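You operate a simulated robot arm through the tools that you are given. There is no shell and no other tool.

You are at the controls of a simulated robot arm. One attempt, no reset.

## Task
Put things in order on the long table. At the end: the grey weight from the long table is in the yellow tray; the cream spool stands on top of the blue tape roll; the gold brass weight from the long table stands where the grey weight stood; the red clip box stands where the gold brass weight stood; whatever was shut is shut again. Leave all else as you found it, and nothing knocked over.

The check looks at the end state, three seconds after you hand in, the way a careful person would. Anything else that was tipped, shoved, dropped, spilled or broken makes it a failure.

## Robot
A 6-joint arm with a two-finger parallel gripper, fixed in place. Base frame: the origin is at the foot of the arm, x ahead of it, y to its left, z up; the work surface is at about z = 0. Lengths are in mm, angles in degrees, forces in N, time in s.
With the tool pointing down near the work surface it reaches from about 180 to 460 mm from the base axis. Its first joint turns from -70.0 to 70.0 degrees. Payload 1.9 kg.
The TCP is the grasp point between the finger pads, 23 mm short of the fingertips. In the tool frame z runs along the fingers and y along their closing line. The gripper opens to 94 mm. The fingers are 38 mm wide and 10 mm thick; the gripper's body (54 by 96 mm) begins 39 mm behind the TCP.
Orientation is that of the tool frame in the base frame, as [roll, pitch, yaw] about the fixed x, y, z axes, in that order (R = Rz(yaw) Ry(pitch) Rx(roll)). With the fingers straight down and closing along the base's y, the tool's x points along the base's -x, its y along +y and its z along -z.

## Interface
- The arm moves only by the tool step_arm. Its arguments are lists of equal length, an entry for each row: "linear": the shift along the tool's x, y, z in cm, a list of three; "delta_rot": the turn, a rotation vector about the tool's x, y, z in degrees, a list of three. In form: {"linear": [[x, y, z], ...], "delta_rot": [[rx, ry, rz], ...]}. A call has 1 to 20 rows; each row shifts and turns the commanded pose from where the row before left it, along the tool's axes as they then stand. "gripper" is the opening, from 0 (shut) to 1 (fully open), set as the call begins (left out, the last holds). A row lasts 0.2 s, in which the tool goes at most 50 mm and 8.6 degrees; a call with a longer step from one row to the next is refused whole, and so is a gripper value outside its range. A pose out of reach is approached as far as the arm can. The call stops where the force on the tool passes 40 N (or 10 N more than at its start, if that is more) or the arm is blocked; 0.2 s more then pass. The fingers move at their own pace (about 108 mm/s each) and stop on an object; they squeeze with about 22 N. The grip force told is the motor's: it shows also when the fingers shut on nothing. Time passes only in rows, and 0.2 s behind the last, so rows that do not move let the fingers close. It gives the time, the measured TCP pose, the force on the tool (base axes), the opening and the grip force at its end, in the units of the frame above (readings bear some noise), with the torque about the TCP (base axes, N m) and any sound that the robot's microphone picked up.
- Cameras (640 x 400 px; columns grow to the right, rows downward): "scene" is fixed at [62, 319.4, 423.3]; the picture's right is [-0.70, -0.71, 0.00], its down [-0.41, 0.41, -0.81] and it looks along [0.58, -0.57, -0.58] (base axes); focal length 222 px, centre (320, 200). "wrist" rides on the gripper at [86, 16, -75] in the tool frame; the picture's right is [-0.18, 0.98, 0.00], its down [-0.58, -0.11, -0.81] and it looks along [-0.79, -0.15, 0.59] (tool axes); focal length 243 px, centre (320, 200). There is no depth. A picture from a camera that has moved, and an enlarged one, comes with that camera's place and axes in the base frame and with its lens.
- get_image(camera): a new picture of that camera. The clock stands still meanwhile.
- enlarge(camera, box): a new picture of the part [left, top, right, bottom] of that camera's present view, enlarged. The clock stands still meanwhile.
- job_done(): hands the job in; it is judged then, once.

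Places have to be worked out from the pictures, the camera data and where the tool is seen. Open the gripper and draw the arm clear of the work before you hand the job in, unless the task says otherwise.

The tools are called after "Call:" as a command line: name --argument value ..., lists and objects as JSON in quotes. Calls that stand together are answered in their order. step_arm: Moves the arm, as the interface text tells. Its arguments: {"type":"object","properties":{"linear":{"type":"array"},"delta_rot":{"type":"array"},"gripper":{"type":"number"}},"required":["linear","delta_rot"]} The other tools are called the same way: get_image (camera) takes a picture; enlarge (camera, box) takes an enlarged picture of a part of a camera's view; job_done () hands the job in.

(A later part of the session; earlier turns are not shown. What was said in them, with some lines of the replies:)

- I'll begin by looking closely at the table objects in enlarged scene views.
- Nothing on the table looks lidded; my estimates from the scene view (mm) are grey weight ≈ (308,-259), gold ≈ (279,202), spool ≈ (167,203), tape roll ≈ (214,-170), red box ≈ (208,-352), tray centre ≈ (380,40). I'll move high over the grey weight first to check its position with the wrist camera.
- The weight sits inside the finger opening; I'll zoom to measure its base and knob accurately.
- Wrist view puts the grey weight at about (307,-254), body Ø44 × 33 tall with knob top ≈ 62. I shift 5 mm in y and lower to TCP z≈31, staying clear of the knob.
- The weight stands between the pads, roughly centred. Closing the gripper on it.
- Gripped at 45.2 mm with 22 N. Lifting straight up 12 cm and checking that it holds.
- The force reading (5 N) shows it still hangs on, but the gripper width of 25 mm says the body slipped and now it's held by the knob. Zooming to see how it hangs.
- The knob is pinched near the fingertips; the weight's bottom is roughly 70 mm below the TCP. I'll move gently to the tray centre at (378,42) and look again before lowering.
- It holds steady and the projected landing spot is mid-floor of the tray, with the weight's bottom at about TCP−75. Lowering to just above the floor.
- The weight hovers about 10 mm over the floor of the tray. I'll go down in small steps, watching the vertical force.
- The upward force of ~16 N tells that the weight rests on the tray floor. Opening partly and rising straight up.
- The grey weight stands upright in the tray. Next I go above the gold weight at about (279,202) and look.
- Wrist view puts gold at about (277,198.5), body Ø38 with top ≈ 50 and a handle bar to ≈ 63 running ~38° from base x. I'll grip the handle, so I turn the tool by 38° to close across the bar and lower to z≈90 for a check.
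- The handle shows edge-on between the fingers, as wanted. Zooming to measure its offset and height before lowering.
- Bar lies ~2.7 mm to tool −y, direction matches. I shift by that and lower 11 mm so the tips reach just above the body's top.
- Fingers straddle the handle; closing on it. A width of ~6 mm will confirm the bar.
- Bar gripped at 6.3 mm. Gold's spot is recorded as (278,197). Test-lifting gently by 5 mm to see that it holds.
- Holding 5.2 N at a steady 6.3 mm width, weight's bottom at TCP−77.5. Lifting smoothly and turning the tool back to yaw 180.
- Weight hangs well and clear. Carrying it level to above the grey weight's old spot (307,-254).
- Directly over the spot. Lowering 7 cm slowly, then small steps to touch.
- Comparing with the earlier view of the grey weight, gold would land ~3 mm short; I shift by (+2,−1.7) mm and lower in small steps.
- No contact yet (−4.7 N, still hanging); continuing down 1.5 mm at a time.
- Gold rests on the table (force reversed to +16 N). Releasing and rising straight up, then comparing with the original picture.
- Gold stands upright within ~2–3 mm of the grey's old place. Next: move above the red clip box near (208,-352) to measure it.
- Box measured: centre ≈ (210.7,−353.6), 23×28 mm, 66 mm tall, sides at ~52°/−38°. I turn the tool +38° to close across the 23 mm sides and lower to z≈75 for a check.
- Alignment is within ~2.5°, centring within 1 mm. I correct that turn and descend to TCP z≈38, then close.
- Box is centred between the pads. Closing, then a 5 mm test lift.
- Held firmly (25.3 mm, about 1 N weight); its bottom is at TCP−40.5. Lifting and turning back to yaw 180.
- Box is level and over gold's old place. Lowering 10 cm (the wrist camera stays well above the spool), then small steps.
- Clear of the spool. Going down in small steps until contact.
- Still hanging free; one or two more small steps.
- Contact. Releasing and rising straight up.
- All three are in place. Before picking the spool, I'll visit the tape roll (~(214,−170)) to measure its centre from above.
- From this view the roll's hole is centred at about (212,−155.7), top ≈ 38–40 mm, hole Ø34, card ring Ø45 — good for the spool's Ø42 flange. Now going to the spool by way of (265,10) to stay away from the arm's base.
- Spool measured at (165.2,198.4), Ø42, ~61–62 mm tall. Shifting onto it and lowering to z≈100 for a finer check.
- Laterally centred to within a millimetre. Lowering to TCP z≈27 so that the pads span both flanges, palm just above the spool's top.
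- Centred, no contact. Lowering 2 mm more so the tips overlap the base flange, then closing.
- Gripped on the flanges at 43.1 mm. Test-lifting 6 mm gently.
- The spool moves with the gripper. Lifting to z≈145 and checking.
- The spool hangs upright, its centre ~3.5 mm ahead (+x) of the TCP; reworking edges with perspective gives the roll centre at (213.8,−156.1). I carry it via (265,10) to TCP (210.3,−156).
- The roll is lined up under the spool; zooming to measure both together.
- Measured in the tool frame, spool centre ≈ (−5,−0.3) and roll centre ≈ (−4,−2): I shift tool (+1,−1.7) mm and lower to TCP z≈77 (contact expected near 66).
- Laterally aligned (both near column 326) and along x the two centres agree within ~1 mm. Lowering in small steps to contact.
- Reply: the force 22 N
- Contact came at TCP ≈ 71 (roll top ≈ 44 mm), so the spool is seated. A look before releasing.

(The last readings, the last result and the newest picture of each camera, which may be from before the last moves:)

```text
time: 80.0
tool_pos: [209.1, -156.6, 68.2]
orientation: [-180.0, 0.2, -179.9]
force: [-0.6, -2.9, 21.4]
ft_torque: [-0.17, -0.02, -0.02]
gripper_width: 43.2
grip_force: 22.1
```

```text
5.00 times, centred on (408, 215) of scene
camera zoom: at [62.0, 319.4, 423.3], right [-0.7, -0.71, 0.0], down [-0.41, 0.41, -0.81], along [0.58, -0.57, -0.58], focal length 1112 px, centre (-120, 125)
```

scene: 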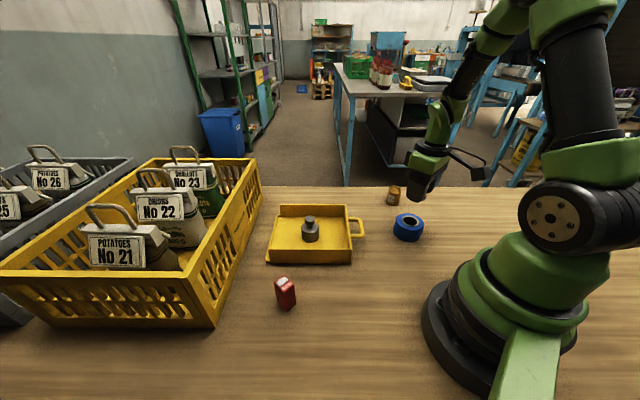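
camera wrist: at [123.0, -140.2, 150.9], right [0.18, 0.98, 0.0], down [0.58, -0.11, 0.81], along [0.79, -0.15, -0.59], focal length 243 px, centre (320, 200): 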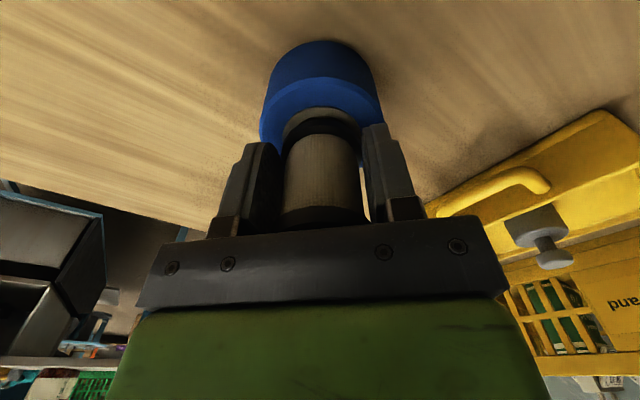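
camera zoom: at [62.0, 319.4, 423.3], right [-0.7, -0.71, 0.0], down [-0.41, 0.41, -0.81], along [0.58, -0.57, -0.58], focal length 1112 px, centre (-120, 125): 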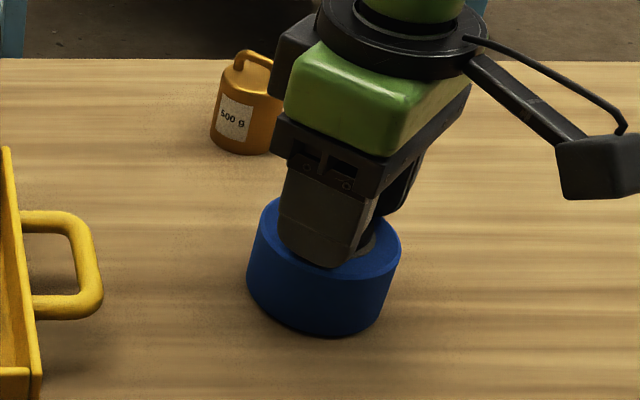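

The visible card-ring band shows the spool sits ~2.6 mm too far in +x; still supported, but I'll lift it 4 mm, shift 2.5 mm toward −x, and set it down again more gently.

Call:
step_arm --linear '[[0, 0, -0.3], [0, 0, -0.2], [0.25, 0, 0], [0, 0, 0]]' --delta_rot '[[0, 0, 0], [0, 0, 0], [0, 0, 0], [0, 0, 0]]'

Call:
enlarge --camera "wrist" --box '[240, 60, 400, 180]'

Call:
enlarge --camera "scene" --box '[368, 175, 448, 255]'

```text
time: 81.0
tool_pos: [207.4, -156.6, 72.9]
orientation: [-179.9, 0.1, 180.0]
force: [-0.5, -0.3, -0.8]
ft_torque: [0.01, 0.0, -0.02]
gripper_width: 43.0
grip_force: 22.1
```

```text
3.33 times, centred on (320, 120) of wrist
camera zoom: at [120.3, -140.0, 146.7], right [0.18, 0.98, 0.0], down [0.58, -0.11, 0.81], along [0.79, -0.15, -0.59], focal length 809 px, centre (320, 467)
```

zoom: 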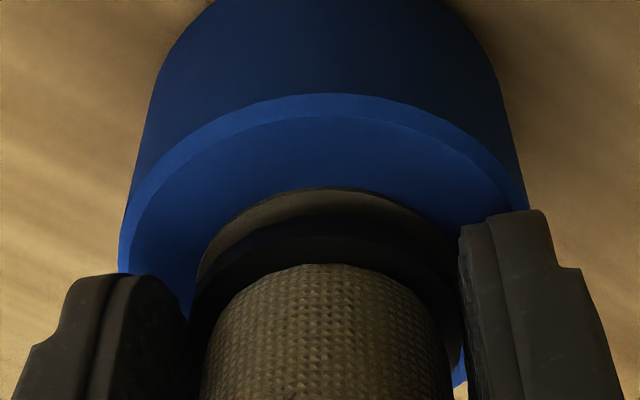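

```text
5.00 times, centred on (408, 215) of scene
camera zoom: at [62.0, 319.4, 423.3], right [-0.7, -0.71, 0.0], down [-0.41, 0.41, -0.81], along [0.58, -0.57, -0.58], focal length 1112 px, centre (-120, 125)
```

zoom: 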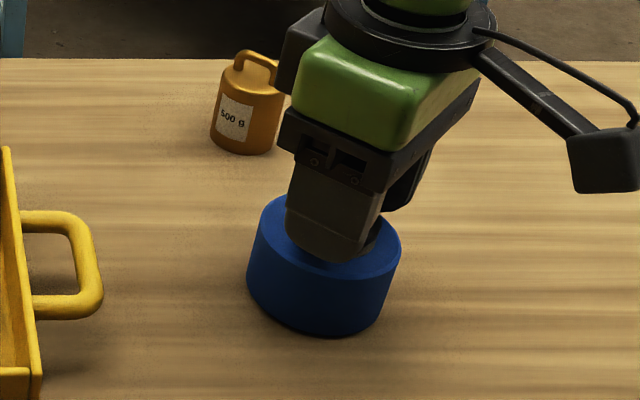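

Centred better now. Setting down in 1–1.5 mm steps.

Call:
step_arm --linear '[[0, 0, 0.2], [0, 0, 0]]' --delta_rot '[[0, 0, 0], [0, 0, 0]]'

Call:
step_arm --linear '[[0, 0, 0.1], [0, 0, 0]]' --delta_rot '[[0, 0, 0], [0, 0, 0]]'

```text
time: 81.6
tool_pos: [207.2, -156.9, 70.2]
orientation: [-180.0, 0.1, -180.0]
force: [-0.6, -0.1, 0.9]
ft_torque: [0.01, -0.04, 0.02]
gripper_width: 43.0
grip_force: 21.8
```

```text
time: 82.2
tool_pos: [208.4, -157.0, 69.0]
orientation: [179.9, 0.2, -180.0]
force: [-0.3, 0.2, -0.2]
ft_torque: [0.0, -0.04, 0.01]
gripper_width: 43.1
grip_force: 22.1
```

No contact yet; stepping further.

Call:
step_arm --linear '[[0, 0, 0.1], [0, 0, 0]]' --delta_rot '[[0, 0, 0], [0, 0, 0]]'

```text
time: 82.8
tool_pos: [207.3, -155.9, 68.8]
orientation: [180.0, 0.1, 179.9]
force: [1.0, -0.4, -0.5]
ft_torque: [-0.03, 0.05, 0.02]
gripper_width: 43.1
grip_force: 22.5
```

Call:
step_arm --linear '[[0, 0, 0.1], [0, 0, 0]]' --delta_rot '[[0, 0, 0], [0, 0, 0]]'

Call:
enlarge --camera "wrist" --box '[220, 40, 420, 240]'

```text
time: 83.4
tool_pos: [207.5, -155.3, 68.0]
orientation: [-180.0, 0.1, 180.0]
force: [-0.9, 0.6, 6.5]
ft_torque: [0.01, 0.01, -0.01]
gripper_width: 43.3
grip_force: 22.4
```

```text
2.00 times, centred on (320, 140) of wrist
camera zoom: at [120.5, -140.0, 142.1], right [0.18, 0.98, 0.0], down [0.58, -0.11, 0.81], along [0.79, -0.15, -0.59], focal length 485 px, centre (320, 320)
```

zoom: 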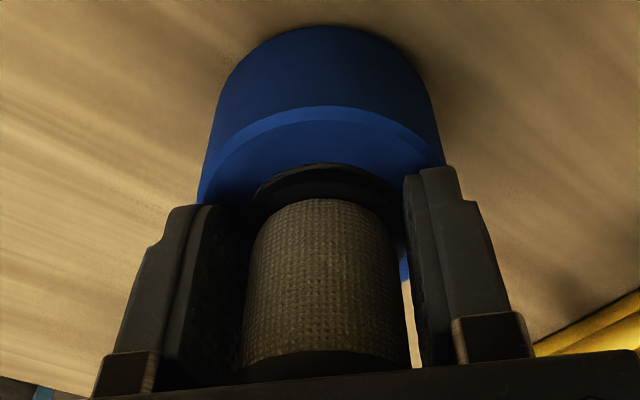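

Light contact (6.5 N) and the spool looks concentric on the card ring. Opening a little and rising straight up.

Call:
step_arm --linear '[[0, 0, 0], [0, 0, 0], [0, 0, 0]]' --delta_rot '[[0, 0, 0], [0, 0, 0], [0, 0, 0]]' --gripper 0.6

Call:
enlarge --camera "wrist" --box '[220, 40, 420, 240]'

```text
time: 84.2
tool_pos: [207.1, -156.1, 67.3]
orientation: [-180.0, 0.1, 179.9]
force: [0.3, 0.7, -0.1]
ft_torque: [0.03, -0.03, -0.02]
gripper_width: 56.1
grip_force: 0.1
```

```text
2.00 times, centred on (320, 140) of wrist
camera zoom: at [120.5, -140.1, 142.1], right [0.18, 0.98, 0.0], down [0.58, -0.11, 0.81], along [0.79, -0.15, -0.59], focal length 485 px, centre (320, 320)
```

zoom: 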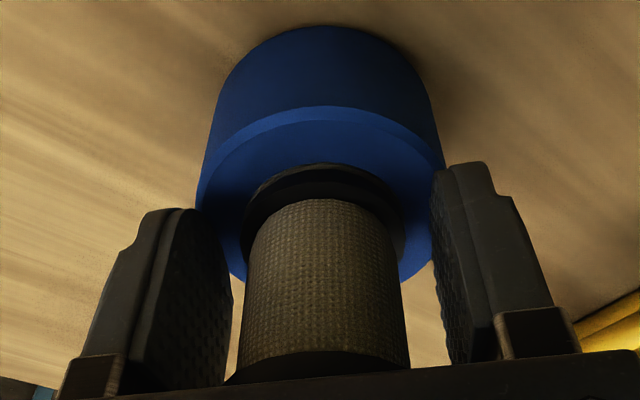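

The spool stands free and centred with gaps on both sides. Rising straight up, then checking everything.

Call:
step_arm --linear '[[0, 0, -0.5], [0, 0, -1.5], [0, 0, -2.5], [0, 0, -3.0], [0, 0, -3.0], [0, 0, -3.0], [0, 0, 0]]' --delta_rot '[[0, 0, 0], [0, 0, 0], [0, 0, 0], [0, 0, 0], [0, 0, 0], [0, 0, 0], [0, 0, 0]]'

Call:
get_image --camera "wrist"

Call:
get_image --camera "scene"

Call:
enlarge --camera "scene" --box '[368, 165, 458, 255]'

```text
time: 85.8
tool_pos: [208.1, -154.5, 203.0]
orientation: [-180.0, 0.1, -180.0]
force: [-0.4, -0.1, 0.0]
ft_torque: [0.0, -0.03, -0.03]
gripper_width: 56.3
grip_force: 0.1
```

```text
taken
camera wrist: at [120.9, -139.7, 277.3], right [0.18, 0.98, 0.0], down [0.58, -0.11, 0.81], along [0.79, -0.15, -0.59], focal length 243 px, centre (320, 200)
```

wrist: 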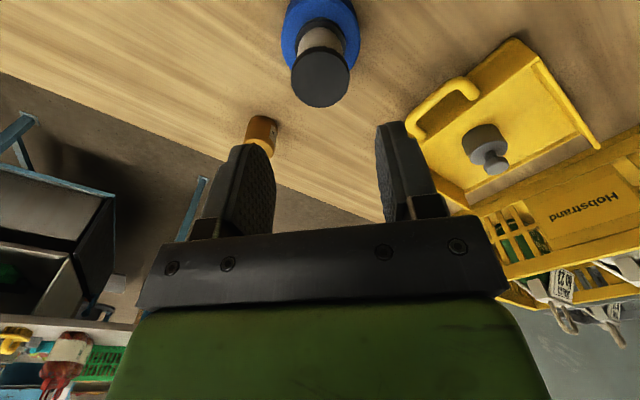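

```text
taken
```

scene: 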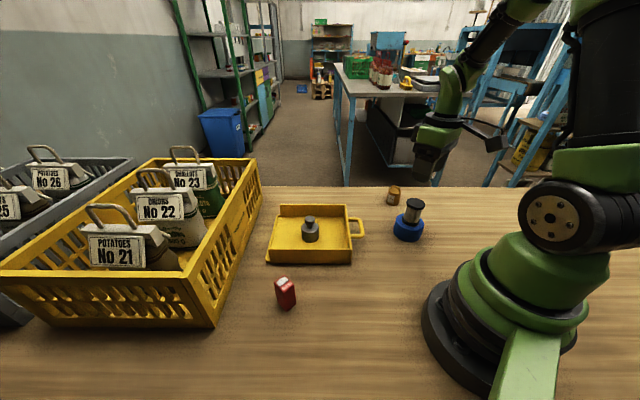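

```text
4.44 times, centred on (413, 210) of scene
camera zoom: at [62.0, 319.4, 423.3], right [-0.7, -0.71, 0.0], down [-0.41, 0.41, -0.81], along [0.58, -0.57, -0.58], focal length 988 px, centre (-93, 156)
```

zoom: 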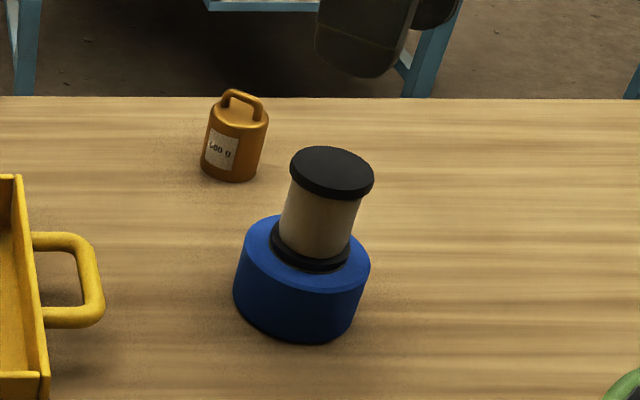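

All is in place: spool upright on the roll, gold at the grey's spot, grey in the tray, red box at gold's spot. Last, I open the gripper and draw the arm back up near its starting pose.

Call:
step_arm --linear '[[0, 0, -2.0], [0, 0, -2.0], [0, 0, -2.0], [-1.4, 3.6, 0], [-1.4, 3.6, 0], [-1.4, 3.6, 0], [-1.4, 3.6, 0], [-1.4, 3.6, 0], [0, 0, 0], [0, 0, 0]]' --delta_rot '[[0, 0, 0], [0, 0, 0], [0, 0, 0], [0, 0, 0], [0, 0, 0], [0, 0, 0], [0, 0, 0], [0, 0, 0], [0, 0, 0], [0, 0, 0]]' --gripper 1

Call:
get_image --camera "scene"

Call:
enlarge --camera "scene" --box '[240, 170, 480, 320]'

```text
time: 88.0
tool_pos: [277.0, 24.0, 264.0]
orientation: [-179.9, 0.0, 180.0]
force: [0.1, 0.1, 0.4]
ft_torque: [0.01, 0.06, 0.0]
gripper_width: 93.9
grip_force: 0.1
```

```text
taken
```

scene: 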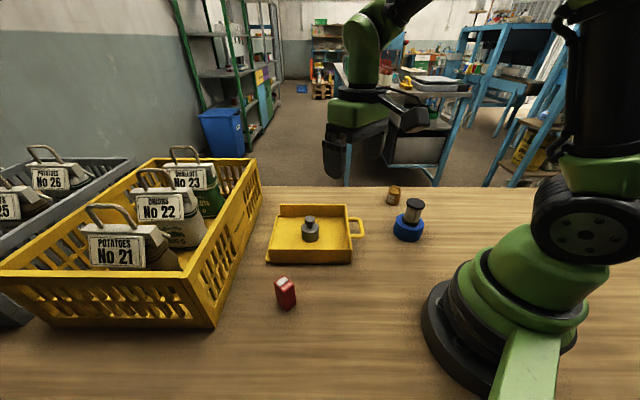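

```text
2.67 times, centred on (360, 245) of scene
camera zoom: at [62.0, 319.4, 423.3], right [-0.7, -0.71, 0.0], down [-0.41, 0.41, -0.81], along [0.58, -0.57, -0.58], focal length 593 px, centre (213, 80)
```

zoom: 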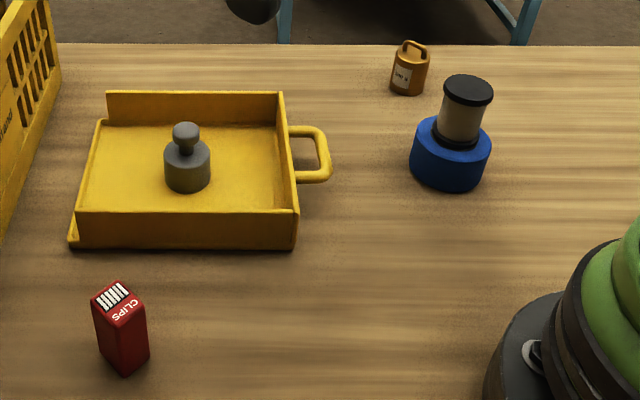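

The final view shows everything upright and in its place, the tray, roll and crates unmoved, nothing to shut, the gripper open and the arm clear. Handing in.

Call:
job_done

```text
The job is handed in.
```

I finished the job and handed it in. The final pictures show every item upright and in its place:

- **Grey weight:** it stands in the middle of the yellow tray. Its body slipped in the gripper on the first lift, and it was carried the rest of the way by its knob without being dropped.
- **Cream spool:** it stands on the blue tape roll, centred on the card ring. I lifted it and set it down a second time because it was first about 2.6 mm off.
- **Gold brass weight:** it stands where the grey weight stood, within about 2–3 mm.
- **Red clip box:** it stands where the gold weight stood, about 4 mm off by my estimate.

I found nothing on the table that had been shut, so nothing needed shutting again. The tray, the tape roll and the crates look unmoved in the pictures. The gripper is open and the arm is back near its starting pose.
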